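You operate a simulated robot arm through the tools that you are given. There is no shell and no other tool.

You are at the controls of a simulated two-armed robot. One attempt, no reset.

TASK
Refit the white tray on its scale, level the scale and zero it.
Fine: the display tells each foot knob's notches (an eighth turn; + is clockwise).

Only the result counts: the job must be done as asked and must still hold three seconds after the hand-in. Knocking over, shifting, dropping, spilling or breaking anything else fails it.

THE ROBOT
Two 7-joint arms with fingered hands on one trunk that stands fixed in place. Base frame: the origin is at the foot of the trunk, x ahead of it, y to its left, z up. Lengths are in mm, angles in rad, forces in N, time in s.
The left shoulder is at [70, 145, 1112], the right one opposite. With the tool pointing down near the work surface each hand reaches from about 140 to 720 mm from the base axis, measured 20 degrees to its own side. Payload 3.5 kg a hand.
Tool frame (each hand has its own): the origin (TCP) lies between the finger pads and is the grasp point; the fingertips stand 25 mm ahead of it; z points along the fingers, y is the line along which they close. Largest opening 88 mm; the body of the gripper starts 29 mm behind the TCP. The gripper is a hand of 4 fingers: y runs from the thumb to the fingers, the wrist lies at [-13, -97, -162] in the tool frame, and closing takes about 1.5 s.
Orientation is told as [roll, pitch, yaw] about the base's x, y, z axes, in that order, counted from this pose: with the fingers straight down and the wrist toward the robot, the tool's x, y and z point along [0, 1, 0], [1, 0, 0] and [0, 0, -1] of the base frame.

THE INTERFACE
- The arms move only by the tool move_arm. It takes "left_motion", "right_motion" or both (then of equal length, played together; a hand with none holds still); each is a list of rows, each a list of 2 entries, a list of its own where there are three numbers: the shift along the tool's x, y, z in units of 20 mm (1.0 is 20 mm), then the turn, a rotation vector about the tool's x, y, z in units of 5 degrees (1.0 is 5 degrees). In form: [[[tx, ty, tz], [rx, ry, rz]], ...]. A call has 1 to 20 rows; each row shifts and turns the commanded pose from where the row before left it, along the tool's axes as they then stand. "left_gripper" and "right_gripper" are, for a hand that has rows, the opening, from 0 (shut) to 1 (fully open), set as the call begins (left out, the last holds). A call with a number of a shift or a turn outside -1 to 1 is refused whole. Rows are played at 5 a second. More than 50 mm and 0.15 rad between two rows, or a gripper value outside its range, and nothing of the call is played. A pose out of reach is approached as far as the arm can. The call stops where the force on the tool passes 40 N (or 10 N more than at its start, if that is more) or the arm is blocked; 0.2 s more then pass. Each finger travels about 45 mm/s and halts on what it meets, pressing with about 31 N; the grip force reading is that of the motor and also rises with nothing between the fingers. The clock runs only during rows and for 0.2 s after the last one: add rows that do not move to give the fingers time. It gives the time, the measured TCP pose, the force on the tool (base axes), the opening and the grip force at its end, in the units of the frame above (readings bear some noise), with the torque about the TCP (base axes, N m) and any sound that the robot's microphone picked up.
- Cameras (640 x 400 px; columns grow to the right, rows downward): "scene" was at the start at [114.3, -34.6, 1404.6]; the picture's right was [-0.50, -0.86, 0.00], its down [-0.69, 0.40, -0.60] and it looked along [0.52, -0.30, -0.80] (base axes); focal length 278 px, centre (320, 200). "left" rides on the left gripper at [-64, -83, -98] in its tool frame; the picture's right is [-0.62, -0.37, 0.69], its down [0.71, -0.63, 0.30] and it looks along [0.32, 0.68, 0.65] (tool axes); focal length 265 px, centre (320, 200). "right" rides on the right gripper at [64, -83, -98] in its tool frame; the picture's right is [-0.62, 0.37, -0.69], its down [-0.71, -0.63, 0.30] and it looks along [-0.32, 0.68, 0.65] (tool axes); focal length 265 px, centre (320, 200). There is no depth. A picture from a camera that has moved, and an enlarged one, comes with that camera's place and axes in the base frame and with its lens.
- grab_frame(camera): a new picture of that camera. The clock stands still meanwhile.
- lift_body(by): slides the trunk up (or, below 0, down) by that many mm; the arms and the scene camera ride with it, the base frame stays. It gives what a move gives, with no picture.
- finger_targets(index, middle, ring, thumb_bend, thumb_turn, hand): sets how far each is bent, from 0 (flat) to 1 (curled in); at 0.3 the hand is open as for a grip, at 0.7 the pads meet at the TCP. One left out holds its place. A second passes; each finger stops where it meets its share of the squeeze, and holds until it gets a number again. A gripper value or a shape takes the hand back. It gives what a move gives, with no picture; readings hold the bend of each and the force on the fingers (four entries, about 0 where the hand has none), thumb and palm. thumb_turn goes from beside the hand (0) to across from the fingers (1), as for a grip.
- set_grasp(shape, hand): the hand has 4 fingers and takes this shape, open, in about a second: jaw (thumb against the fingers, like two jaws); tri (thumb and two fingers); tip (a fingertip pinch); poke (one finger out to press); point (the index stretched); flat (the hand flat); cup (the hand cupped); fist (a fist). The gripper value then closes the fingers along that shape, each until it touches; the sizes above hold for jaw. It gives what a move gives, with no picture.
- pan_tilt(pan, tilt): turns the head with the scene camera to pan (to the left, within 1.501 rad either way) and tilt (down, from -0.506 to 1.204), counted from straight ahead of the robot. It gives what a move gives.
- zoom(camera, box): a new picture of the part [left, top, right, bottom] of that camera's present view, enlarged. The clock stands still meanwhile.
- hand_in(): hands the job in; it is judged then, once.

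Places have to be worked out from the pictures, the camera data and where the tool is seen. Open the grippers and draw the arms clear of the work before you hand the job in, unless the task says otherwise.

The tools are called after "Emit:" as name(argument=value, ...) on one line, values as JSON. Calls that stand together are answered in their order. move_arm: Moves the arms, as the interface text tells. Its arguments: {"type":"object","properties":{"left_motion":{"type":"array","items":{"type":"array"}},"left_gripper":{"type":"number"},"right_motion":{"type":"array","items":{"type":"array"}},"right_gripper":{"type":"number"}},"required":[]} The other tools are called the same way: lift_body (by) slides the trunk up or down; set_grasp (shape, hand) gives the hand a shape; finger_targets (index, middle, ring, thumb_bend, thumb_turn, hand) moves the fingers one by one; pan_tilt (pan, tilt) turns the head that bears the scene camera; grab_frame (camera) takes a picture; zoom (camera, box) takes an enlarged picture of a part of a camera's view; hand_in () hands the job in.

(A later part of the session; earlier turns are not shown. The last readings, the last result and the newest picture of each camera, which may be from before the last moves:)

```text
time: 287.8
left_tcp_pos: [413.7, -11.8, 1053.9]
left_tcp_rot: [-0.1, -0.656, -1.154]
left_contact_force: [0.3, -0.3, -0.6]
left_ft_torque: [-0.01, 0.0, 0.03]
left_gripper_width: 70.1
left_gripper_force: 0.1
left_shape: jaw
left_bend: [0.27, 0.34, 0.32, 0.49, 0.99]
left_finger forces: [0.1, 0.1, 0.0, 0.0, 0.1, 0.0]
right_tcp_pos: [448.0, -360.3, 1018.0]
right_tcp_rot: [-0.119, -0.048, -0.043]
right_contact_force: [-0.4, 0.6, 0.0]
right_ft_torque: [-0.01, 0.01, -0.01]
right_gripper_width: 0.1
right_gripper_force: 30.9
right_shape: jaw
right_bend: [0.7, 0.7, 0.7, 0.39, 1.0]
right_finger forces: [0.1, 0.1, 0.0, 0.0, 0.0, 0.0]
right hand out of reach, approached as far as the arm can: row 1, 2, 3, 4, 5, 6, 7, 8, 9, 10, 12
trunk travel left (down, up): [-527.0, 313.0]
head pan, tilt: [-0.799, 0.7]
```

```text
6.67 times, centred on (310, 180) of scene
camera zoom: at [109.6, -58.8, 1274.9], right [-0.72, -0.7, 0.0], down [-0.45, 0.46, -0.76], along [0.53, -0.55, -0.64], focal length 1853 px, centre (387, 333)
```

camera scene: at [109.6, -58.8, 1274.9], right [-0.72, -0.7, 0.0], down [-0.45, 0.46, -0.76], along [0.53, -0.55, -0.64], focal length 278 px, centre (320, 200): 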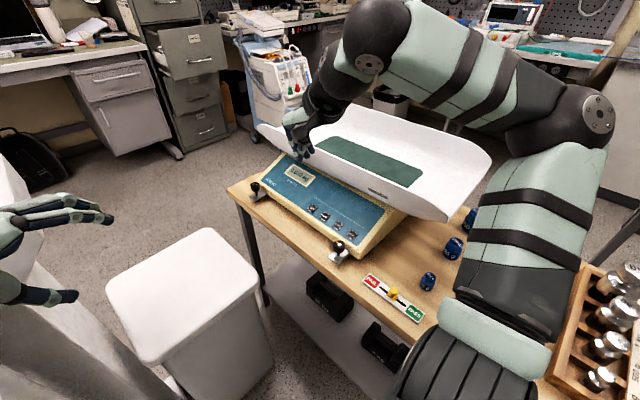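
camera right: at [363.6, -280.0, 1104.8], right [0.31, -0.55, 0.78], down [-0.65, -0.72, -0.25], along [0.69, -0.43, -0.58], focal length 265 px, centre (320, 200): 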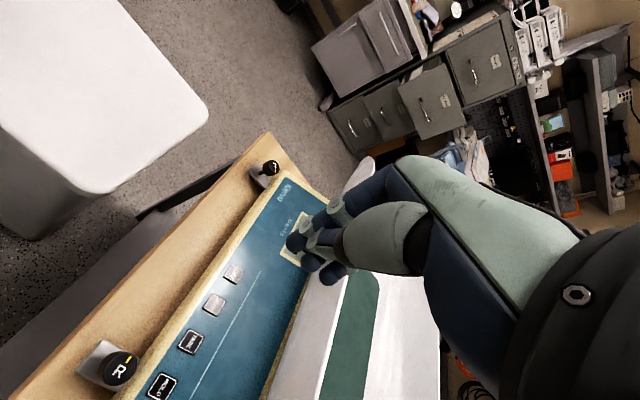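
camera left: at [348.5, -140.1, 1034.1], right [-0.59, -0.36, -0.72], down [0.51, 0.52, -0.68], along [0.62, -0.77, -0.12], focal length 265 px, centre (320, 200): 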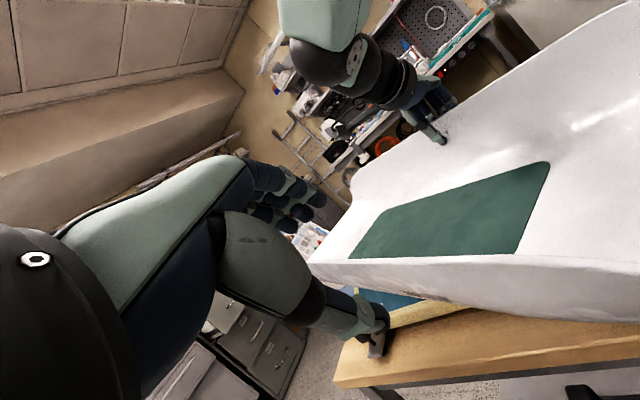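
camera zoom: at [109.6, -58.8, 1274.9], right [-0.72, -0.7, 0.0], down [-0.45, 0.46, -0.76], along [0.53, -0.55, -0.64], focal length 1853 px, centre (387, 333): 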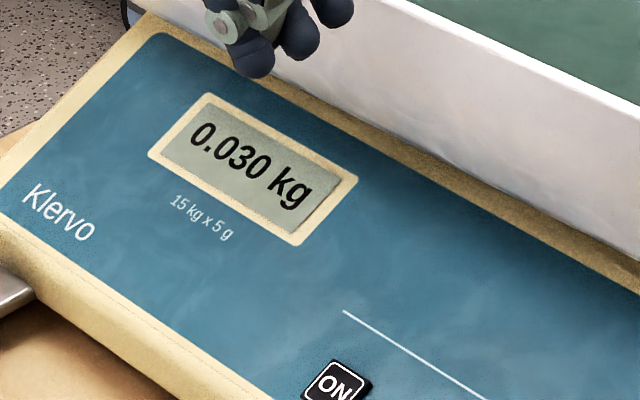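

The tray sits flat at ≈(500,-630), nearly square; it needs ~+38 mm in x. Moving the closed right hand around to the tray's near end at height.

Emit:
move_arm(right_motion=[[[0, -0.97, 0], [0, 0, 0]], [[0, -0.97, 0], [0, 0, 0]], [[0, -0.97, 0], [0, 0, 0]], [[0, -0.97, 0], [0, 0, 0]], [[0, -0.97, 0], [0, 0, 0]], [[0, -0.97, 0], [0, 0, 0]], [[0, -0.97, 0], [0, 0, 0]], [[0, -0.97, 0], [0, 0, 0]], [[0, -0.97, 0], [0, 0, 0]], [[-0.5, -0.97, 0], [0, 0, 0]], [[-0.5, -0.97, 0], [0, 0, 0]], [[-0.5, -0.97, 0], [0, 0, 0]], [[-0.7, -0.97, 0], [0, 0, 0]], [[-0.7, -0.97, 0], [0, 0, 0]], [[-0.7, -0.97, 0], [0, 0, 0]], [[-0.7, -0.97, 0], [0, 0, 0]], [[0, 0, 0], [0, 0, 0]]])

Emit:
grab_frame(camera="scene")

Emit:
grab_frame(camera="right")

```text
time: 291.4
left_tcp_pos: [414.8, -11.4, 1053.4]
left_tcp_rot: [-0.102, -0.656, -1.153]
left_contact_force: [0.3, 0.6, 0.2]
left_ft_torque: [0.05, 0.0, 0.01]
left_gripper_width: 69.9
left_gripper_force: 0.0
left_shape: jaw
left_bend: [0.27, 0.34, 0.32, 0.49, 0.99]
left_finger forces: [0.1, 0.1, 0.1, 0.1, 0.1, 0.0]
right_tcp_pos: [371.7, -296.8, 923.8]
right_tcp_rot: [-0.12, -0.047, -0.047]
right_contact_force: [0.7, -0.1, 0.4]
right_ft_torque: [-0.03, -0.01, 0.01]
right_gripper_width: 0.0
right_gripper_force: 30.8
right_shape: jaw
right_bend: [0.7, 0.7, 0.7, 0.39, 1.0]
right_finger forces: [0.0, 0.0, 0.1, 0.0, 0.1, 0.0]
right hand out of reach, approached as far as the arm can: row 1, 2, 3, 4, 5, 6, 7, 8, 9, 10, 11, 12, 13, 14, 15, 16
trunk travel left (down, up): [-527.0, 313.0]
head pan, tilt: [-0.799, 0.7]
```

```text
taken
camera scene: at [109.6, -58.3, 1274.9], right [-0.72, -0.7, 0.0], down [-0.45, 0.46, -0.76], along [0.53, -0.55, -0.64], focal length 278 px, centre (320, 200)
```

scene: 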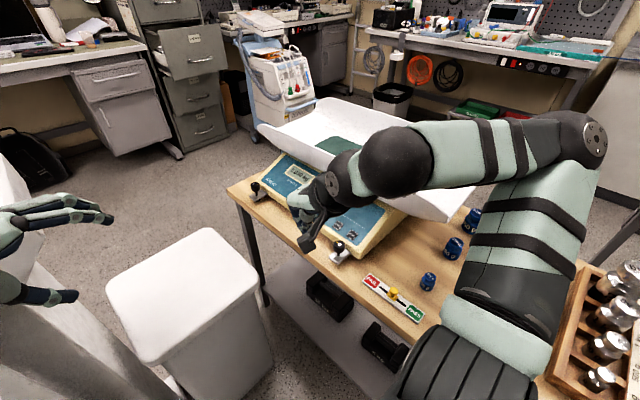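

```text
taken
camera right: at [288.2, -214.9, 1010.8], right [0.31, -0.55, 0.78], down [-0.65, -0.72, -0.25], along [0.69, -0.43, -0.58], focal length 265 px, centre (320, 200)
```

right: 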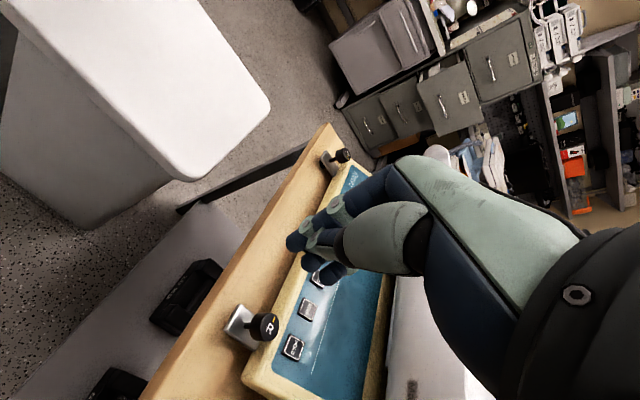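

Too close for the arm with the trunk this low. I'll raise the trunk back to its original height, where the right hand reached that area easily before.

Emit:
lift_body(by=148)

Emit:
move_arm(right_motion=[[[-0.5, 0, -0.5], [0, 0, 0]], [[-1, 0, -0.5], [0, 0, 0]], [[-1, 0, 0], [0, 0, 0]], [[-1, 0, 0], [0, 0, 0]], [[-1, 0, 0], [0, 0, 0]], [[0, 0, 0], [0, 0, 0]]])

Emit:
grab_frame(camera="scene")

```text
time: 293.1
left_tcp_pos: [413.4, -12.9, 1202.4]
left_tcp_rot: [-0.099, -0.657, -1.153]
left_contact_force: [-0.4, 0.2, -0.1]
left_ft_torque: [-0.02, 0.0, -0.05]
left_gripper_width: 70.2
left_gripper_force: 0.0
left_shape: jaw
left_bend: [0.27, 0.34, 0.32, 0.49, 0.99]
left_finger forces: [0.0, 0.0, 0.0, 0.0, 0.0, 0.0]
right_tcp_pos: [372.6, -296.1, 1072.1]
right_tcp_rot: [-0.119, -0.048, -0.047]
right_contact_force: [0.3, 0.6, -0.4]
right_ft_torque: [-0.02, 0.03, 0.01]
right_gripper_width: 0.0
right_gripper_force: 31.1
right_shape: jaw
right_bend: [0.7, 0.7, 0.7, 0.39, 1.0]
right_finger forces: [0.1, 0.0, 0.0, 0.1, 0.0, 0.0]
trunk travel left (down, up): [-675.0, 165.0]
head pan, tilt: [-0.799, 0.7]
```

```text
time: 294.5
left_tcp_pos: [414.7, -11.7, 1202.6]
left_tcp_rot: [-0.101, -0.656, -1.153]
left_contact_force: [0.5, -0.3, 0.5]
left_ft_torque: [-0.03, -0.01, 0.0]
left_gripper_width: 70.4
left_gripper_force: 0.0
left_shape: jaw
left_bend: [0.27, 0.34, 0.32, 0.49, 0.99]
left_finger forces: [0.0, 0.0, 0.1, 0.0, 0.0, 0.0]
right_tcp_pos: [411.5, -354.2, 1083.2]
right_tcp_rot: [-0.119, -0.046, -0.048]
right_contact_force: [0.8, 0.4, 0.0]
right_ft_torque: [0.0, 0.01, 0.0]
right_gripper_width: 0.2
right_gripper_force: 31.0
right_shape: jaw
right_bend: [0.7, 0.7, 0.7, 0.39, 1.0]
right_finger forces: [0.0, 0.1, 0.0, 0.1, 0.0, 0.0]
right hand out of reach, approached as far as the arm can: row 1, 2, 3, 4, 5
trunk travel left (down, up): [-675.0, 165.0]
head pan, tilt: [-0.799, 0.7]
```

```text
taken
camera scene: at [109.5, -58.1, 1422.9], right [-0.72, -0.7, 0.0], down [-0.45, 0.46, -0.77], along [0.53, -0.55, -0.64], focal length 278 px, centre (320, 200)
```

scene: 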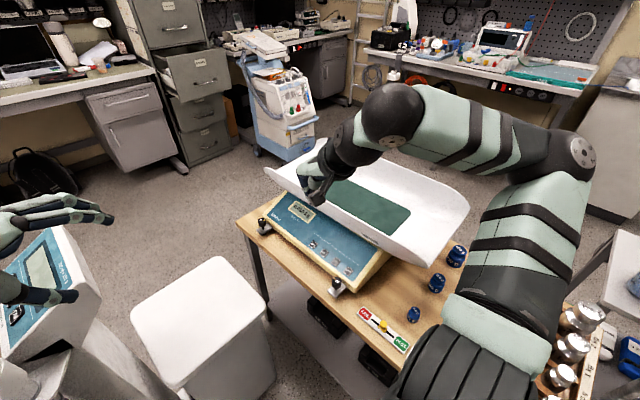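

The elbow is in an awkward configuration. I'll move the right hand toward its original start area (more −y) and straighten its orientation to recover a better arm posture.

Emit:
move_arm(right_motion=[[[-0.8, 0.3, 0], [0, 0, 0]], [[-0.8, 0.3, 0], [0, 0, 0]], [[-0.8, 0.2, 0], [0.5, 0.3, 0]], [[-0.8, 0.2, 0], [0.5, 0.3, 0]], [[-0.8, 0, 0], [0.4, 0, 0]], [[0, 0, 0], [0, 0, 0]]])

Emit:
grab_frame(camera="scene")

```text
time: 295.9
left_tcp_pos: [413.8, -12.6, 1202.7]
left_tcp_rot: [-0.097, -0.657, -1.154]
left_contact_force: [0.6, 0.1, 0.2]
left_ft_torque: [-0.01, -0.03, -0.03]
left_gripper_width: 69.9
left_gripper_force: 0.1
left_shape: jaw
left_bend: [0.27, 0.34, 0.32, 0.49, 0.99]
left_finger forces: [0.0, 0.0, 0.1, 0.0, 0.1, 0.0]
right_tcp_pos: [432.2, -434.2, 1091.6]
right_tcp_rot: [-0.064, 0.077, -0.059]
right_contact_force: [0.2, -0.2, 0.5]
right_ft_torque: [0.0, 0.02, -0.01]
right_gripper_width: 0.0
right_gripper_force: 31.1
right_shape: jaw
right_bend: [0.7, 0.7, 0.7, 0.4, 1.0]
right_finger forces: [0.0, 0.0, 0.0, 0.0, 0.1, 0.0]
right hand out of reach, approached as far as the arm can: row 5
trunk travel left (down, up): [-675.0, 165.0]
head pan, tilt: [-0.799, 0.7]
```

```text
taken
camera scene: at [109.5, -58.2, 1422.9], right [-0.72, -0.7, 0.0], down [-0.45, 0.46, -0.76], along [0.53, -0.55, -0.64], focal length 278 px, centre (320, 200)
```

scene: 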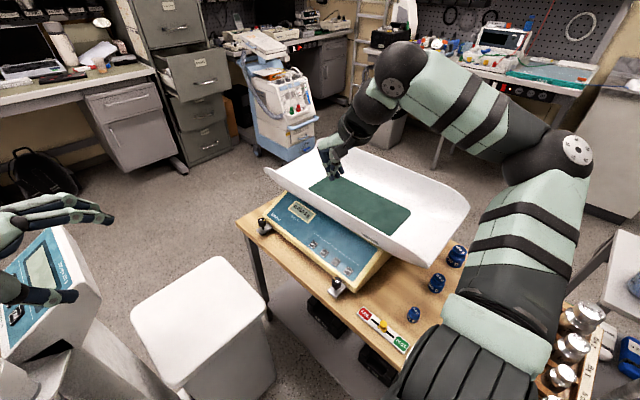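

Better posture. Straightening the hand, then moving back in −x and −y toward the near-end area.

Emit:
move_arm(right_motion=[[[0, 0, 0], [-0.45, 0.37, 0.3]], [[0, 0, 0], [-0.45, 0.37, 0.3]], [[-0.8, -0.3, 0], [0, 0, 0]], [[-0.8, -0.6, 0], [0, 0, 0]], [[-0.8, -1, 0], [0, 0, 0]], [[-0.8, -1, 0], [0, 0, 0]], [[-0.6, -1, 0], [0, 0, 0]], [[-0.6, -1, 0], [0, 0, 0]], [[-0.5, -1, 0], [0, 0, 0]], [[0, -1, 0], [0, 0, 0]], [[0, 0, 0], [0, 0, 0]]])

Emit:
grab_frame(camera="scene")

```text
time: 298.3
left_tcp_pos: [413.5, -11.9, 1202.8]
left_tcp_rot: [-0.099, -0.656, -1.152]
left_contact_force: [-0.5, -0.4, -0.4]
left_ft_torque: [-0.03, 0.0, 0.01]
left_gripper_width: 70.0
left_gripper_force: 0.0
left_shape: jaw
left_bend: [0.27, 0.34, 0.32, 0.49, 0.99]
left_finger forces: [0.0, 0.0, 0.0, 0.0, 0.1, 0.0]
right_tcp_pos: [436.6, -520.5, 1073.1]
right_tcp_rot: [-0.003, -0.007, -0.107]
right_contact_force: [-0.5, 0.5, -0.9]
right_ft_torque: [0.02, 0.02, -0.02]
right_gripper_width: 0.0
right_gripper_force: 30.9
right_shape: jaw
right_bend: [0.7, 0.7, 0.7, 0.4, 1.0]
right_finger forces: [0.1, 0.0, 0.0, 0.0, 0.0, 0.1]
right hand out of reach, approached as far as the arm can: row 2, 3, 4, 5, 6, 7, 8, 9, 10
trunk travel left (down, up): [-675.0, 165.0]
head pan, tilt: [-0.799, 0.7]
```

```text
taken
camera scene: at [109.6, -58.3, 1422.9], right [-0.72, -0.7, 0.0], down [-0.45, 0.46, -0.76], along [0.53, -0.55, -0.64], focal length 278 px, centre (320, 200)
```

scene: 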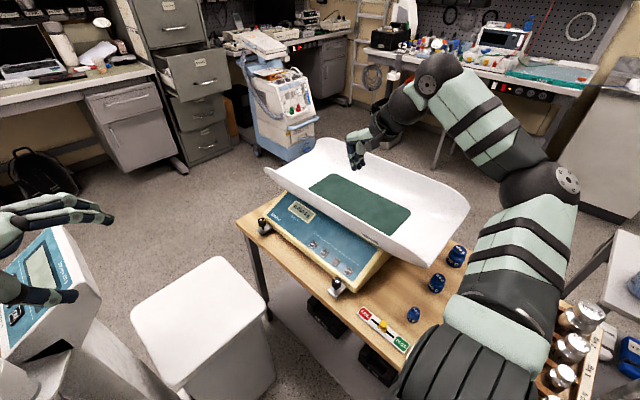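

The wrist seems limited with this elbow posture at yaw 0. I'll turn the hand to about −45° and try moving back again.

Emit:
move_arm(right_motion=[[[0, 0, 0], [0, 0, 1]], [[0, 0, 0], [0, 0, 1]], [[0, 0, 0], [0, 0, 1]], [[0, 0, 0], [0, 0, 1]], [[0, 0, 0], [0, 0, 1]], [[0, 0, 0], [0, 0, 1]], [[0, 0, 0], [0, 0, 1]], [[-0.6, -0.6, 0], [0, 0, 0]], [[-0.6, -0.6, 0], [0, 0, 0]], [[-0.6, -0.6, 0], [0, 0, 0]], [[-0.6, -0.6, 0], [0, 0, 0]], [[0, 0, 0], [0, 0, 0]]])

Emit:
grab_frame(camera="scene")

```text
time: 300.9
left_tcp_pos: [413.7, -13.5, 1203.2]
left_tcp_rot: [-0.099, -0.657, -1.154]
left_contact_force: [0.0, 0.5, -0.4]
left_ft_torque: [-0.03, -0.05, 0.02]
left_gripper_width: 70.2
left_gripper_force: 0.0
left_shape: jaw
left_bend: [0.27, 0.34, 0.32, 0.49, 0.99]
left_finger forces: [0.1, 0.0, 0.0, 0.0, 0.0, 0.1]
right_tcp_pos: [439.8, -526.0, 1062.9]
right_tcp_rot: [-0.002, -0.007, -0.719]
right_contact_force: [-0.4, -0.1, 0.2]
right_ft_torque: [0.0, 0.01, 0.01]
right_gripper_width: 0.0
right_gripper_force: 31.1
right_shape: jaw
right_bend: [0.7, 0.7, 0.7, 0.4, 1.0]
right_finger forces: [0.0, 0.0, 0.0, 0.1, 0.1, 0.0]
right hand out of reach, approached as far as the arm can: row 2, 8, 9, 10, 11
trunk travel left (down, up): [-675.0, 165.0]
head pan, tilt: [-0.799, 0.7]
```

```text
taken
camera scene: at [109.6, -58.3, 1422.9], right [-0.72, -0.7, 0.0], down [-0.45, 0.46, -0.76], along [0.53, -0.55, -0.64], focal length 278 px, centre (320, 200)
```

scene: 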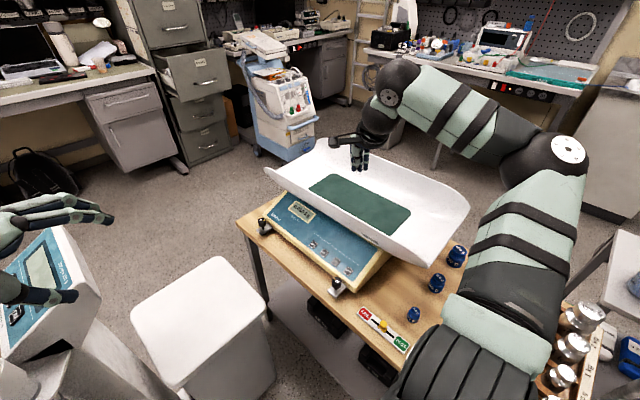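

The near end isn't reachable in this posture. Alternative: with fingertips pressed lightly on the tray's centre I can drag it +x by friction. Moving above the mat's centre.

Emit:
move_arm(right_motion=[[[-0.32, 0.95, 0.5], [0, 0, 0]], [[-0.32, 0.95, 0.5], [0, 0, 0]], [[-0.32, 0.95, 0.5], [0, 0, 0]], [[-0.32, 0.95, 0.5], [0, 0, 0]], [[-0.32, 0.95, 0.5], [0, 0, 0]], [[-0.32, 0.95, 0.6], [0, 0, 0]], [[0, 0, 0], [0, 0, 0]]])

Emit:
grab_frame(camera="scene")

Emit:
zoom(camera="scene", box=[230, 110, 490, 300])

```text
time: 302.5
left_tcp_pos: [413.4, -12.5, 1202.9]
left_tcp_rot: [-0.101, -0.656, -1.153]
left_contact_force: [-0.1, 0.5, -0.1]
left_ft_torque: [0.01, 0.03, 0.0]
left_gripper_width: 70.4
left_gripper_force: 0.1
left_shape: jaw
left_bend: [0.27, 0.34, 0.32, 0.49, 0.99]
left_finger forces: [0.0, 0.1, 0.0, 0.1, 0.1, 0.0]
right_tcp_pos: [501.1, -629.0, 1000.1]
right_tcp_rot: [-0.002, -0.007, -0.719]
right_contact_force: [-0.8, -0.7, 0.3]
right_ft_torque: [-0.02, 0.01, 0.02]
right_gripper_width: 0.1
right_gripper_force: 31.2
right_shape: jaw
right_bend: [0.7, 0.7, 0.7, 0.4, 1.0]
right_finger forces: [0.0, 0.0, 0.1, 0.0, 0.0, 0.0]
trunk travel left (down, up): [-675.0, 165.0]
head pan, tilt: [-0.799, 0.7]
```

```text
taken
camera scene: at [109.1, -58.2, 1423.0], right [-0.72, -0.7, 0.0], down [-0.45, 0.46, -0.77], along [0.53, -0.55, -0.64], focal length 278 px, centre (320, 200)
```

scene: 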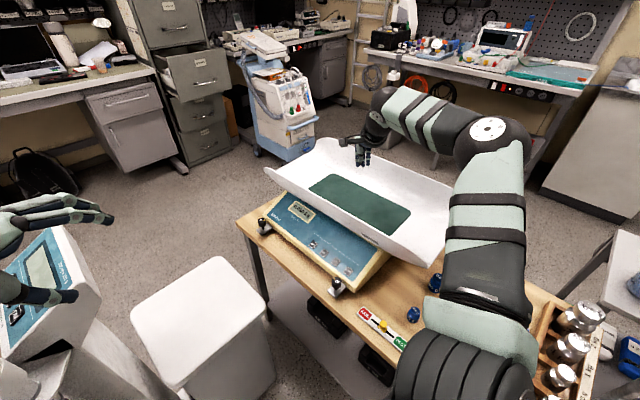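

```text
2.11 times, centred on (360, 205) of scene
camera zoom: at [109.1, -58.2, 1423.0], right [-0.72, -0.7, 0.0], down [-0.45, 0.46, -0.77], along [0.53, -0.55, -0.64], focal length 585 px, centre (236, 190)
```

zoom: 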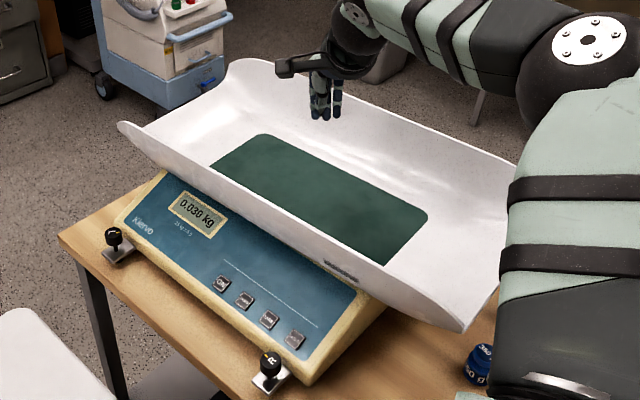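

Tray centre measures ≈(494,-627), yaw ≈+2.5°; it needs ≈(+44,−9). Lowering the fingertips to touch the mat gently.

Emit:
move_arm(right_motion=[[[0, 0, 1], [0, 0, 0]], [[0, 0, 1], [0, 0, 0]], [[0, 0, 1], [0, 0, 0]], [[0, 0, 1], [0, 0, 0]], [[0, 0, 1], [0, 0, 0]], [[0, 0, 0.6], [0, 0, 0]], [[0, 0, 0], [0, 0, 0]]])

Emit:
move_arm(right_motion=[[[0, 0, 0.2], [0, 0, 0]], [[0, 0, 0.15], [0, 0, 0]], [[0, 0, 0], [0, 0, 0]]])

```text
time: 304.1
left_tcp_pos: [413.7, -12.8, 1202.2]
left_tcp_rot: [-0.098, -0.657, -1.155]
left_contact_force: [-0.4, -0.1, 0.2]
left_ft_torque: [0.02, -0.02, 0.01]
left_gripper_width: 70.2
left_gripper_force: 0.1
left_shape: jaw
left_bend: [0.27, 0.34, 0.32, 0.49, 0.99]
left_finger forces: [0.0, 0.0, 0.0, 0.0, 0.1, 0.1]
right_tcp_pos: [502.0, -630.4, 889.9]
right_tcp_rot: [-0.001, -0.007, -0.718]
right_contact_force: [0.1, 0.9, 0.6]
right_ft_torque: [-0.02, 0.03, 0.01]
right_gripper_width: 0.2
right_gripper_force: 31.3
right_shape: jaw
right_bend: [0.7, 0.7, 0.7, 0.74, 1.0]
right_finger forces: [0.0, 0.0, 0.1, 0.0, 0.0, 0.1]
trunk travel left (down, up): [-675.0, 165.0]
head pan, tilt: [-0.799, 0.7]
```

```text
time: 304.9
left_tcp_pos: [412.8, -12.1, 1202.3]
left_tcp_rot: [-0.099, -0.657, -1.154]
left_contact_force: [0.2, 0.8, -0.5]
left_ft_torque: [0.01, 0.0, 0.0]
left_gripper_width: 70.1
left_gripper_force: 0.1
left_shape: jaw
left_bend: [0.27, 0.34, 0.32, 0.49, 0.99]
left_finger forces: [0.0, 0.0, 0.0, 0.0, 0.0, 0.0]
right_tcp_pos: [501.2, -630.9, 882.6]
right_tcp_rot: [-0.002, -0.008, -0.716]
right_contact_force: [-0.4, -0.1, 0.7]
right_ft_torque: [-0.01, 0.05, 0.01]
right_gripper_width: 0.1
right_gripper_force: 30.4
right_shape: jaw
right_bend: [0.7, 0.7, 0.7, 0.74, 1.0]
right_finger forces: [0.0, 0.0, 0.0, 0.0, 0.1, 0.0]
trunk travel left (down, up): [-675.0, 165.0]
head pan, tilt: [-0.799, 0.7]
```

No load yet; continuing down in small steps.

Emit:
move_arm(right_motion=[[[0, 0, 0.15], [0, 0, 0]], [[0, 0, 0], [0, 0, 0]]])

Emit:
move_arm(right_motion=[[[0, 0, 0.15], [0, 0, 0]], [[0, 0, 0], [0, 0, 0]]])

Emit:
move_arm(right_motion=[[[0, 0, 0.1], [0, 0, 0]], [[0, 0, 0], [0, 0, 0]]])

```text
time: 305.5
left_tcp_pos: [414.6, -12.3, 1202.6]
left_tcp_rot: [-0.1, -0.658, -1.154]
left_contact_force: [0.3, -0.4, 0.0]
left_ft_torque: [-0.01, -0.01, 0.01]
left_gripper_width: 70.1
left_gripper_force: 0.1
left_shape: jaw
left_bend: [0.27, 0.34, 0.32, 0.49, 0.99]
left_finger forces: [0.0, 0.0, 0.0, 0.0, 0.0, 0.0]
right_tcp_pos: [501.0, -630.3, 880.8]
right_tcp_rot: [0.0, -0.006, -0.719]
right_contact_force: [0.3, -0.3, -0.1]
right_ft_torque: [-0.02, -0.02, -0.02]
right_gripper_width: 0.0
right_gripper_force: 30.6
right_shape: jaw
right_bend: [0.7, 0.7, 0.7, 0.74, 1.0]
right_finger forces: [0.1, 0.0, 0.0, 0.0, 0.0, 0.0]
trunk travel left (down, up): [-675.0, 165.0]
head pan, tilt: [-0.799, 0.7]
```

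```text
time: 306.1
left_tcp_pos: [413.6, -11.6, 1202.9]
left_tcp_rot: [-0.101, -0.655, -1.154]
left_contact_force: [-0.9, -0.3, 0.6]
left_ft_torque: [-0.02, 0.01, 0.03]
left_gripper_width: 70.1
left_gripper_force: 0.0
left_shape: jaw
left_bend: [0.27, 0.34, 0.32, 0.49, 0.99]
left_finger forces: [0.0, 0.0, 0.0, 0.0, 0.0, 0.1]
right_tcp_pos: [502.0, -629.9, 877.4]
right_tcp_rot: [-0.001, -0.007, -0.716]
right_contact_force: [0.4, 0.3, 0.5]
right_ft_torque: [0.0, 0.01, 0.0]
right_gripper_width: 0.0
right_gripper_force: 31.0
right_shape: jaw
right_bend: [0.7, 0.7, 0.7, 0.74, 1.0]
right_finger forces: [0.0, 0.1, 0.0, 0.0, 0.1, 0.0]
trunk travel left (down, up): [-675.0, 165.0]
head pan, tilt: [-0.799, 0.7]
```

```text
time: 306.7
left_tcp_pos: [413.7, -10.7, 1202.3]
left_tcp_rot: [-0.1, -0.656, -1.155]
left_contact_force: [-0.5, -0.1, -0.4]
left_ft_torque: [0.01, 0.0, -0.02]
left_gripper_width: 70.0
left_gripper_force: 0.0
left_shape: jaw
left_bend: [0.27, 0.34, 0.32, 0.49, 0.99]
left_finger forces: [0.1, 0.0, 0.0, 0.1, 0.0, 0.0]
right_tcp_pos: [501.8, -631.5, 876.8]
right_tcp_rot: [0.0, -0.009, -0.717]
right_contact_force: [0.4, -0.9, 3.0]
right_ft_torque: [0.0, -0.02, -0.01]
right_gripper_width: 0.2
right_gripper_force: 30.7
right_shape: jaw
right_bend: [0.7, 0.7, 0.7, 0.74, 1.0]
right_finger forces: [3.8, 0.0, 0.1, 0.0, 0.1, 0.1]
trunk travel left (down, up): [-675.0, 165.0]
head pan, tilt: [-0.799, 0.7]
```

Touching at 3 N. Adding about 1.5 mm of press, then dragging +x in small rows.

Emit:
move_arm(right_motion=[[[0, 0, 0.07], [0, 0, 0]], [[0.222, 0.39, 0], [0, 0, 0]], [[0.222, 0.39, 0], [0, 0, 0]], [[0, 0, 0], [0, 0, 0]]])

Emit:
zoom(camera="scene", box=[230, 110, 490, 300])

```text
time: 307.7
left_tcp_pos: [413.5, -12.2, 1203.0]
left_tcp_rot: [-0.099, -0.658, -1.156]
left_contact_force: [-0.6, -0.4, 1.6]
left_ft_torque: [-0.01, 0.01, 0.01]
left_gripper_width: 70.1
left_gripper_force: 0.0
left_shape: jaw
left_bend: [0.27, 0.34, 0.32, 0.49, 0.99]
left_finger forces: [0.0, 0.1, 0.1, 0.1, 0.0, 0.0]
right_tcp_pos: [518.4, -632.5, 874.3]
right_tcp_rot: [0.0, -0.009, -0.718]
right_contact_force: [-1.0, 0.1, 4.6]
right_ft_torque: [0.02, 0.03, 0.01]
right_gripper_width: 0.2
right_gripper_force: 31.3
right_shape: jaw
right_bend: [0.7, 0.7, 0.7, 0.74, 1.0]
right_finger forces: [6.5, 0.0, 0.1, 0.0, 0.0, 0.1]
trunk travel left (down, up): [-675.0, 165.0]
head pan, tilt: [-0.799, 0.7]
```

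```text
2.11 times, centred on (360, 205) of scene
camera zoom: at [108.2, -57.6, 1423.1], right [-0.72, -0.7, 0.0], down [-0.45, 0.46, -0.77], along [0.53, -0.55, -0.64], focal length 585 px, centre (236, 190)
```

zoom: 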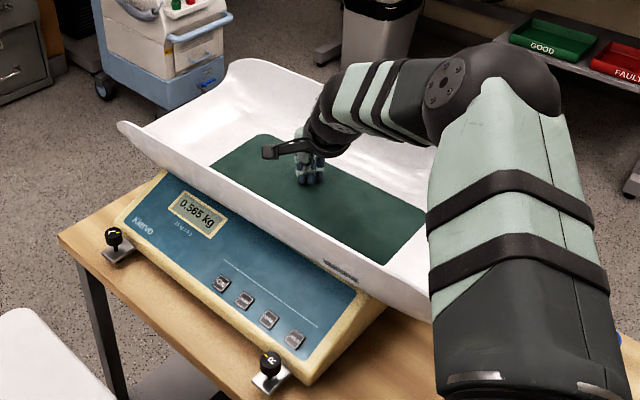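

Friction on the mat is too low (it slipped; the display just showed my press). I'll instead recover a better arm posture by stretching the arm out and coming back, then push the near end. First lifting off.

Emit:
move_arm(right_motion=[[[0, 0, -0.5], [0, 0, 0]], [[0, 0, -1], [0, 0, 0]], [[0, 0, -1], [0, 0, 0]], [[0, 0, -1], [0, 0, 0]], [[0, 0, -1], [0, 0, 0]], [[0, 0, -1], [0, 0, 0]], [[0, 0, -1], [0, 0, 0]], [[0.8, 0, 0], [0, 0, -1]], [[0.8, 0, 0], [0, 0, -1]], [[0.8, 0, 0], [0, 0, -1]], [[0.8, 0.2, 0], [0, 0, -1]], [[0.8, 0.3, 0], [0, 0, -1]], [[0.8, 0.4, 0], [0, 0, 0]], [[0.8, 0.5, 0], [0, 0, 0]], [[0.8, 0.5, 0], [0, 0, 0]], [[0, 0, 0], [0, 0, 0]]])

Emit:
grab_frame(camera="scene")

```text
time: 311.1
left_tcp_pos: [411.9, -12.2, 1202.7]
left_tcp_rot: [-0.099, -0.656, -1.154]
left_contact_force: [0.5, -0.4, -0.7]
left_ft_torque: [0.03, 0.0, 0.03]
left_gripper_width: 70.0
left_gripper_force: 0.0
left_shape: jaw
left_bend: [0.27, 0.34, 0.32, 0.49, 0.99]
left_finger forces: [0.0, 0.0, 0.0, 0.0, 0.0, 0.1]
right_tcp_pos: [608.6, -530.9, 1005.5]
right_tcp_rot: [-0.002, -0.006, -0.28]
right_contact_force: [-0.2, -0.4, 0.6]
right_ft_torque: [-0.02, 0.01, -0.03]
right_gripper_width: 0.0
right_gripper_force: 31.0
right_shape: jaw
right_bend: [0.7, 0.7, 0.7, 0.74, 1.0]
right_finger forces: [0.1, 0.0, 0.1, 0.0, 0.0, 0.1]
trunk travel left (down, up): [-675.0, 165.0]
head pan, tilt: [-0.799, 0.7]
```

```text
taken
camera scene: at [109.2, -58.6, 1422.9], right [-0.72, -0.7, 0.0], down [-0.45, 0.46, -0.76], along [0.53, -0.55, -0.64], focal length 278 px, centre (320, 200)
```

scene: 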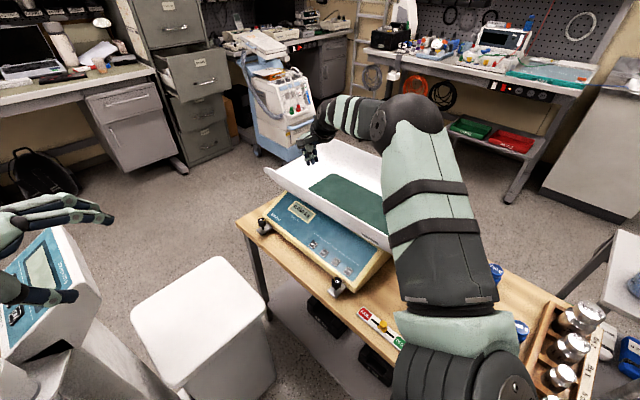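

Continuing to stretch toward (690,-420).

Emit:
move_arm(right_motion=[[[0.92, 0.337, 0], [0, 0, -0.4]], [[0.92, 0.337, 0], [0, 0, -0.4]], [[0.92, 0.337, 0], [0, 0, -0.4]], [[0.92, 0.337, 0], [0, 0, -0.4]], [[0.92, 0.337, 0], [0, 0, -0.4]], [[0.92, 0.337, 0], [0, 0, -0.4]], [[0.92, 0.337, 0], [0, 0, -0.4]], [[0, 0, 0], [0, 0, 0]]])

Emit:
move_arm(right_motion=[[[0, -1, 0], [0, 0, 0]], [[0, -1, 0], [0, 0, 0]], [[0, -1, 0], [0, 0, 0]], [[0, -1, 0], [0, 0, 0]], [[0, -1, 0], [0, 0, 0]], [[0, -1, 0], [0, 0, 0]], [[0, -1, 0], [0, 0, 0]], [[0, -1, 0], [0, 0, 0]], [[0, -1, 0], [0, 0, 0]], [[0, -1, 0], [0, 0, 0]], [[0, -1, 0], [0, 0, 0]], [[0, -1, 0], [0, 0, 0]], [[0, -1, 0], [0, 0, 0]], [[0, -1, 0], [0, 0, 0]], [[0, 0, 0], [0, 0, 0]]])

Emit:
grab_frame(camera="scene")

```text
time: 312.9
left_tcp_pos: [413.9, -13.2, 1202.0]
left_tcp_rot: [-0.1, -0.656, -1.152]
left_contact_force: [0.2, -0.3, -0.3]
left_ft_torque: [0.0, 0.02, 0.0]
left_gripper_width: 70.1
left_gripper_force: 0.0
left_shape: jaw
left_bend: [0.27, 0.34, 0.32, 0.49, 0.99]
left_finger forces: [0.1, 0.1, 0.0, 0.0, 0.1, 0.0]
right_tcp_pos: [677.8, -412.3, 1004.2]
right_tcp_rot: [-0.003, -0.004, -0.037]
right_contact_force: [-0.1, -0.4, 0.1]
right_ft_torque: [-0.03, 0.0, 0.01]
right_gripper_width: 0.1
right_gripper_force: 31.5
right_shape: jaw
right_bend: [0.7, 0.7, 0.7, 0.74, 1.0]
right_finger forces: [0.1, 0.1, 0.1, 0.0, 0.0, 0.0]
trunk travel left (down, up): [-675.0, 165.0]
head pan, tilt: [-0.799, 0.7]
```

```text
time: 316.1
left_tcp_pos: [414.8, -13.0, 1202.0]
left_tcp_rot: [-0.098, -0.657, -1.154]
left_contact_force: [-1.2, 0.2, -0.5]
left_ft_torque: [0.03, 0.03, -0.03]
left_gripper_width: 70.3
left_gripper_force: 0.0
left_shape: jaw
left_bend: [0.27, 0.34, 0.32, 0.49, 0.99]
left_finger forces: [0.0, 0.0, 0.0, 0.0, 0.0, 0.0]
right_tcp_pos: [395.2, -403.5, 1002.2]
right_tcp_rot: [-0.004, -0.005, -0.037]
right_contact_force: [0.2, 0.5, 0.5]
right_ft_torque: [0.0, -0.02, -0.01]
right_gripper_width: 0.1
right_gripper_force: 30.7
right_shape: jaw
right_bend: [0.7, 0.7, 0.7, 0.74, 1.0]
right_finger forces: [0.0, 0.0, 0.0, 0.1, 0.0, 0.1]
trunk travel left (down, up): [-675.0, 165.0]
head pan, tilt: [-0.799, 0.7]
```

```text
taken
camera scene: at [109.8, -58.9, 1422.9], right [-0.72, -0.7, 0.0], down [-0.45, 0.46, -0.76], along [0.53, -0.55, -0.64], focal length 278 px, centre (320, 200)
```

scene: 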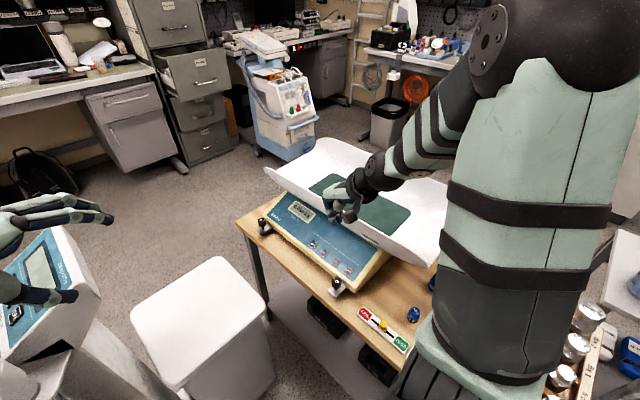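

The elbow is back up in the good posture. Moving to the near-end side now.

Emit:
move_arm(right_motion=[[[-0.3, -0.94, -0.31], [0, 0, 0]], [[-0.3, -0.94, -0.31], [0, 0, 0]], [[-0.3, -0.94, -0.31], [0, 0, 0]], [[-0.3, -0.94, -0.31], [0, 0, 0]], [[-0.3, -0.94, -0.31], [0, 0, 0]], [[-0.3, -0.94, -0.31], [0, 0, 0]], [[-0.3, -0.94, -0.31], [0, 0, 0]], [[-0.3, -0.94, -0.31], [0, 0, 0]], [[0, 0, 0], [0, 0, 0]]])

Emit:
move_arm(right_motion=[[[-0.8, -0.9, 0], [0, 0, 0]], [[-0.8, -0.9, 0], [0, 0, 0]], [[-0.8, -0.9, 0], [0, 0, 0]], [[-0.8, -0.9, 0], [0, 0, 0]], [[-0.8, -0.9, 0], [0, 0, 0]], [[0, 0, 0], [0, 0, 0]]])

Emit:
grab_frame(camera="scene")

Emit:
grab_frame(camera="right")

```text
time: 318.1
left_tcp_pos: [414.5, -12.2, 1202.9]
left_tcp_rot: [-0.101, -0.656, -1.154]
left_contact_force: [0.8, -0.3, 0.0]
left_ft_torque: [0.01, -0.04, 0.01]
left_gripper_width: 70.2
left_gripper_force: 0.2
left_shape: jaw
left_bend: [0.27, 0.34, 0.32, 0.49, 0.99]
left_finger forces: [0.1, 0.0, 0.0, 0.0, 0.0, 0.0]
right_tcp_pos: [245.4, -445.4, 1051.7]
right_tcp_rot: [-0.006, -0.007, -0.037]
right_contact_force: [-0.9, 0.1, -0.5]
right_ft_torque: [0.0, 0.04, 0.0]
right_gripper_width: 0.0
right_gripper_force: 31.0
right_shape: jaw
right_bend: [0.7, 0.7, 0.7, 0.74, 1.0]
right_finger forces: [0.0, 0.0, 0.1, 0.1, 0.0, 0.0]
trunk travel left (down, up): [-675.0, 165.0]
head pan, tilt: [-0.799, 0.7]
```

```text
time: 319.5
left_tcp_pos: [413.8, -12.4, 1202.6]
left_tcp_rot: [-0.101, -0.656, -1.157]
left_contact_force: [-0.5, 0.0, 0.0]
left_ft_torque: [0.0, 0.03, 0.0]
left_gripper_width: 70.5
left_gripper_force: 0.0
left_shape: jaw
left_bend: [0.27, 0.34, 0.32, 0.49, 0.99]
left_finger forces: [0.0, 0.1, 0.0, 0.0, 0.1, 0.1]
right_tcp_pos: [151.4, -519.8, 1052.3]
right_tcp_rot: [-0.003, -0.005, -0.037]
right_contact_force: [0.5, -0.3, 0.5]
right_ft_torque: [-0.01, -0.01, -0.01]
right_gripper_width: 0.0
right_gripper_force: 31.2
right_shape: jaw
right_bend: [0.7, 0.7, 0.7, 0.74, 1.0]
right_finger forces: [0.0, 0.0, 0.0, 0.0, 0.1, 0.0]
trunk travel left (down, up): [-675.0, 165.0]
head pan, tilt: [-0.799, 0.7]
```

```text
taken
camera scene: at [109.9, -57.7, 1422.9], right [-0.72, -0.7, 0.0], down [-0.45, 0.46, -0.77], along [0.53, -0.55, -0.64], focal length 278 px, centre (320, 200)
```

scene: 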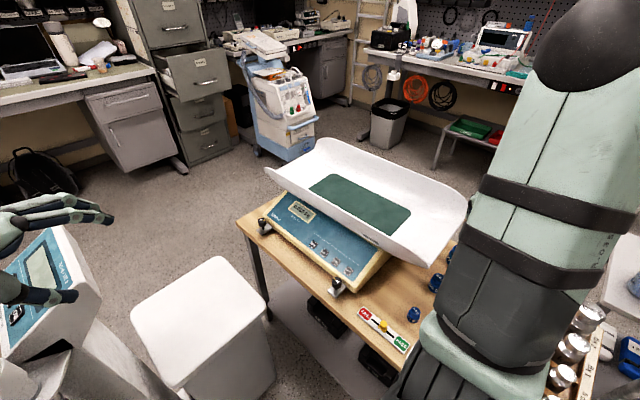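

```text
taken
camera right: at [70.4, -452.4, 1151.6], right [0.34, -0.63, 0.7], down [-0.65, -0.69, -0.3], along [0.67, -0.35, -0.65], focal length 265 px, centre (320, 200)
```

right: 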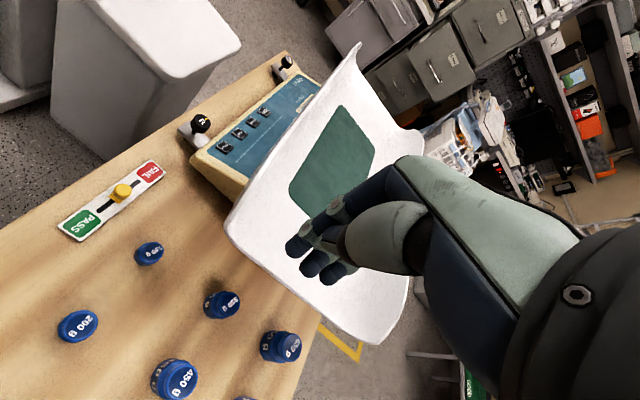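

Now the hand is beyond the near end and the head camera sees everything. Measuring the tray precisely.

Emit:
zoom(camera="scene", box=[230, 120, 480, 310])

Emit:
zoom(camera="right", box=[140, 20, 440, 360])

```text
2.11 times, centred on (355, 215) of scene
camera zoom: at [109.9, -57.7, 1422.9], right [-0.72, -0.7, 0.0], down [-0.45, 0.46, -0.77], along [0.53, -0.55, -0.64], focal length 585 px, centre (246, 168)
```

zoom: 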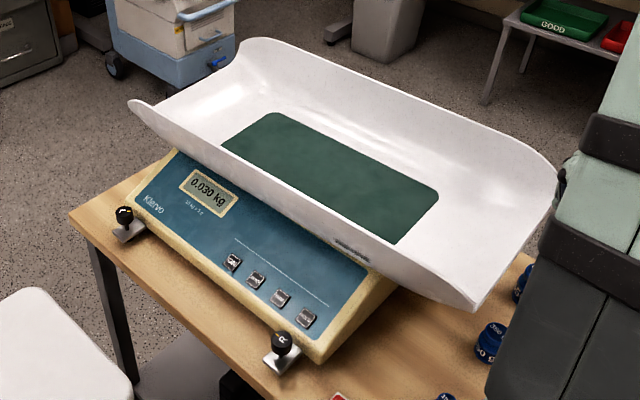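

```text
1.18 times, centred on (290, 190) of right
camera zoom: at [70.4, -452.4, 1151.6], right [0.34, -0.63, 0.7], down [-0.65, -0.69, -0.3], along [0.67, -0.35, -0.65], focal length 312 px, centre (355, 212)
```

zoom: 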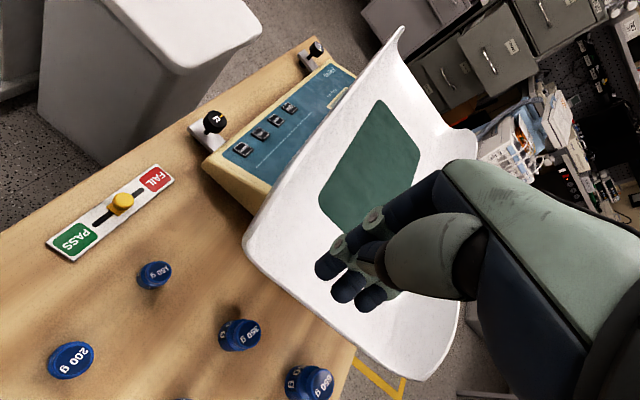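

Tray centre ≈(497,-622), yaw ≈+3.8°; needs (+41,−14) and −3.8°. Pushing +x at the front side of its near end will do both. Lowering the hand behind the near end.

Emit:
move_arm(right_motion=[[[-0.5, -0.6, 0], [0, 0, 0]], [[0, 0, 1], [0, 0, 0]], [[0, 0, 1], [0, 0, 0]], [[0, 0, 1], [0, 0, 0]], [[0, 0, 1], [0, 0, 0]], [[0, 0, 1], [0, 0, 0]], [[0, 0, 1], [0, 0, 0]], [[0, 0, 1], [0, 0, 0]], [[0, 0, 1], [0, 0, 0]], [[0, 0, 0], [0, 0, 0]]])

Emit:
grab_frame(camera="right")

Emit:
grab_frame(camera="scene")

```text
time: 321.7
left_tcp_pos: [413.7, -11.7, 1202.9]
left_tcp_rot: [-0.099, -0.656, -1.152]
left_contact_force: [0.5, 0.0, 0.5]
left_ft_torque: [0.02, 0.04, 0.02]
left_gripper_width: 69.9
left_gripper_force: 0.0
left_shape: jaw
left_bend: [0.27, 0.34, 0.32, 0.49, 0.99]
left_finger forces: [0.0, 0.0, 0.1, 0.0, 0.0, 0.0]
right_tcp_pos: [140.4, -531.1, 892.0]
right_tcp_rot: [-0.007, -0.006, -0.035]
right_contact_force: [0.8, 0.3, -0.1]
right_ft_torque: [-0.02, 0.0, 0.02]
right_gripper_width: 0.3
right_gripper_force: 31.1
right_shape: jaw
right_bend: [0.7, 0.7, 0.7, 0.74, 1.0]
right_finger forces: [0.1, 0.0, 0.0, 0.0, 0.0, 0.1]
trunk travel left (down, up): [-675.0, 165.0]
head pan, tilt: [-0.799, 0.7]
```

```text
taken
camera right: at [59.5, -462.2, 990.8], right [0.34, -0.63, 0.7], down [-0.65, -0.69, -0.3], along [0.67, -0.35, -0.65], focal length 265 px, centre (320, 200)
```

right: 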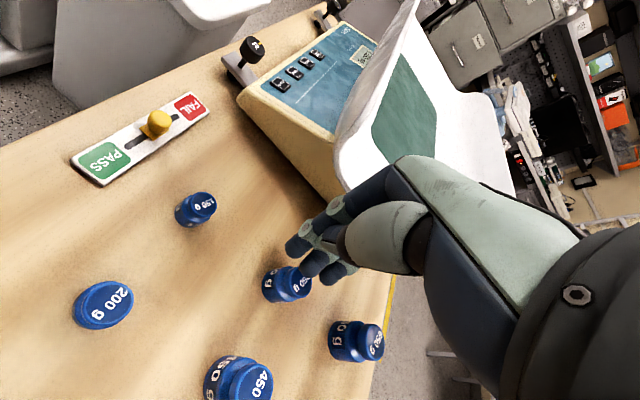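

```text
taken
camera scene: at [109.5, -57.9, 1422.9], right [-0.72, -0.7, 0.0], down [-0.45, 0.46, -0.77], along [0.53, -0.55, -0.64], focal length 278 px, centre (320, 200)
```

scene: 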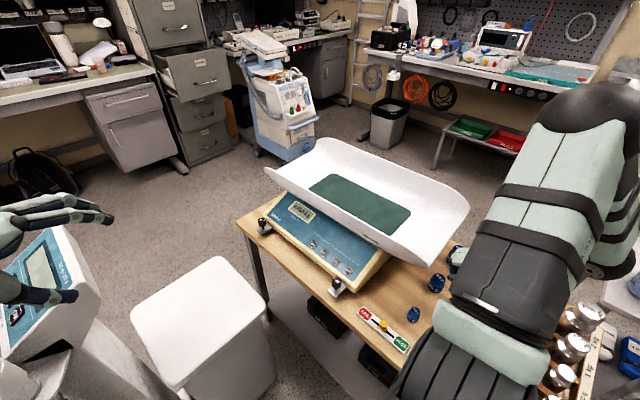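

In position. Pushing +x in small steps.

Emit:
move_arm(right_motion=[[[0, 0.5, 0], [0, 0, 0]], [[0, 0.5, 0], [0, 0, 0]], [[0, 0.4, 0], [0, 0, 0]], [[0, 0, 0], [0, 0, 0]]])

Emit:
grab_frame(camera="right")

Emit:
move_arm(right_motion=[[[0, 0.4, 0], [0, 0, 0]], [[0, 0.4, 0], [0, 0, 0]], [[0, 0, 0], [0, 0, 0]]])

Emit:
zoom(camera="scene", box=[230, 120, 480, 310])

```text
time: 322.7
left_tcp_pos: [412.1, -12.6, 1201.5]
left_tcp_rot: [-0.1, -0.656, -1.153]
left_contact_force: [0.4, -0.2, 0.7]
left_ft_torque: [0.02, -0.01, 0.03]
left_gripper_width: 70.3
left_gripper_force: 0.1
left_shape: jaw
left_bend: [0.27, 0.34, 0.32, 0.49, 0.99]
left_finger forces: [0.1, 0.0, 0.1, 0.0, 0.0, 0.0]
right_tcp_pos: [169.3, -533.6, 893.4]
right_tcp_rot: [-0.005, -0.006, -0.036]
right_contact_force: [0.8, -0.3, -0.6]
right_ft_torque: [0.0, -0.03, 0.07]
right_gripper_width: 0.0
right_gripper_force: 30.5
right_shape: jaw
right_bend: [0.7, 0.7, 0.7, 0.74, 1.0]
right_finger forces: [0.1, 0.1, 0.0, 0.0, 0.0, 0.1]
trunk travel left (down, up): [-675.0, 165.0]
head pan, tilt: [-0.799, 0.7]
```

```text
taken
camera right: at [87.8, -464.2, 991.5], right [0.34, -0.63, 0.7], down [-0.65, -0.69, -0.3], along [0.67, -0.35, -0.65], focal length 265 px, centre (320, 200)
```

right: 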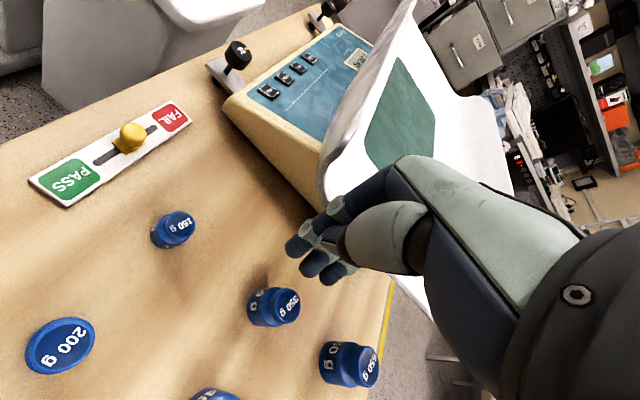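

```text
time: 323.5
left_tcp_pos: [413.6, -12.9, 1201.5]
left_tcp_rot: [-0.1, -0.658, -1.156]
left_contact_force: [0.6, -0.3, 0.1]
left_ft_torque: [-0.02, 0.01, -0.02]
left_gripper_width: 70.3
left_gripper_force: 0.1
left_shape: jaw
left_bend: [0.27, 0.34, 0.32, 0.49, 0.99]
left_finger forces: [0.1, 0.0, 0.0, 0.1, 0.0, 0.1]
right_tcp_pos: [183.4, -533.6, 893.0]
right_tcp_rot: [-0.006, -0.004, -0.036]
right_contact_force: [-1.8, 0.5, -0.3]
right_ft_torque: [0.02, 0.08, 0.02]
right_gripper_width: 0.0
right_gripper_force: 31.3
right_shape: jaw
right_bend: [0.7, 0.7, 0.7, 0.74, 1.0]
right_finger forces: [0.0, 0.1, 0.0, 0.1, 0.0, 0.1]
trunk travel left (down, up): [-675.0, 165.0]
head pan, tilt: [-0.799, 0.7]
```

```text
2.11 times, centred on (355, 215) of scene
camera zoom: at [108.9, -58.3, 1423.0], right [-0.72, -0.7, 0.0], down [-0.45, 0.46, -0.77], along [0.53, -0.55, -0.64], focal length 585 px, centre (246, 168)
```

zoom: 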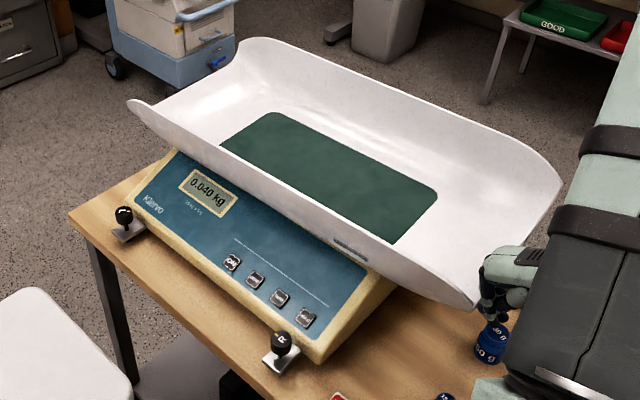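

Contact at x≈183 (1.8 N). Pushing another 20 mm and checking.

Emit:
move_arm(right_motion=[[[0, 0.4, 0], [0, 0, 0]], [[0, 0.4, 0], [0, 0, 0]], [[0, 0.3, 0], [0, 0, 0]], [[0, 0, 0], [0, 0, 0]]])

Emit:
zoom(camera="scene", box=[230, 120, 480, 310])

```text
time: 324.5
left_tcp_pos: [413.5, -11.8, 1201.8]
left_tcp_rot: [-0.1, -0.655, -1.155]
left_contact_force: [0.1, -0.5, -0.3]
left_ft_torque: [0.01, -0.01, 0.03]
left_gripper_width: 70.5
left_gripper_force: 0.1
left_shape: jaw
left_bend: [0.27, 0.34, 0.32, 0.49, 0.99]
left_finger forces: [0.0, 0.1, 0.0, 0.0, 0.1, 0.1]
right_tcp_pos: [205.4, -533.6, 893.6]
right_tcp_rot: [-0.004, -0.006, -0.037]
right_contact_force: [-1.7, 0.9, -0.4]
right_ft_torque: [0.0, 0.02, -0.03]
right_gripper_width: 0.0
right_gripper_force: 31.3
right_shape: jaw
right_bend: [0.7, 0.7, 0.7, 0.74, 1.0]
right_finger forces: [0.0, 0.0, 0.1, 0.0, 0.0, 0.1]
trunk travel left (down, up): [-675.0, 165.0]
head pan, tilt: [-0.799, 0.7]
```

```text
2.11 times, centred on (355, 215) of scene
camera zoom: at [109.1, -58.3, 1423.0], right [-0.72, -0.7, 0.0], down [-0.45, 0.46, -0.77], along [0.53, -0.55, -0.64], focal length 585 px, centre (246, 168)
```

zoom: 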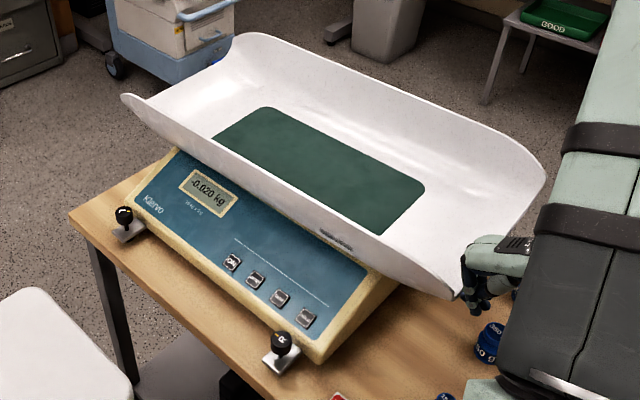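

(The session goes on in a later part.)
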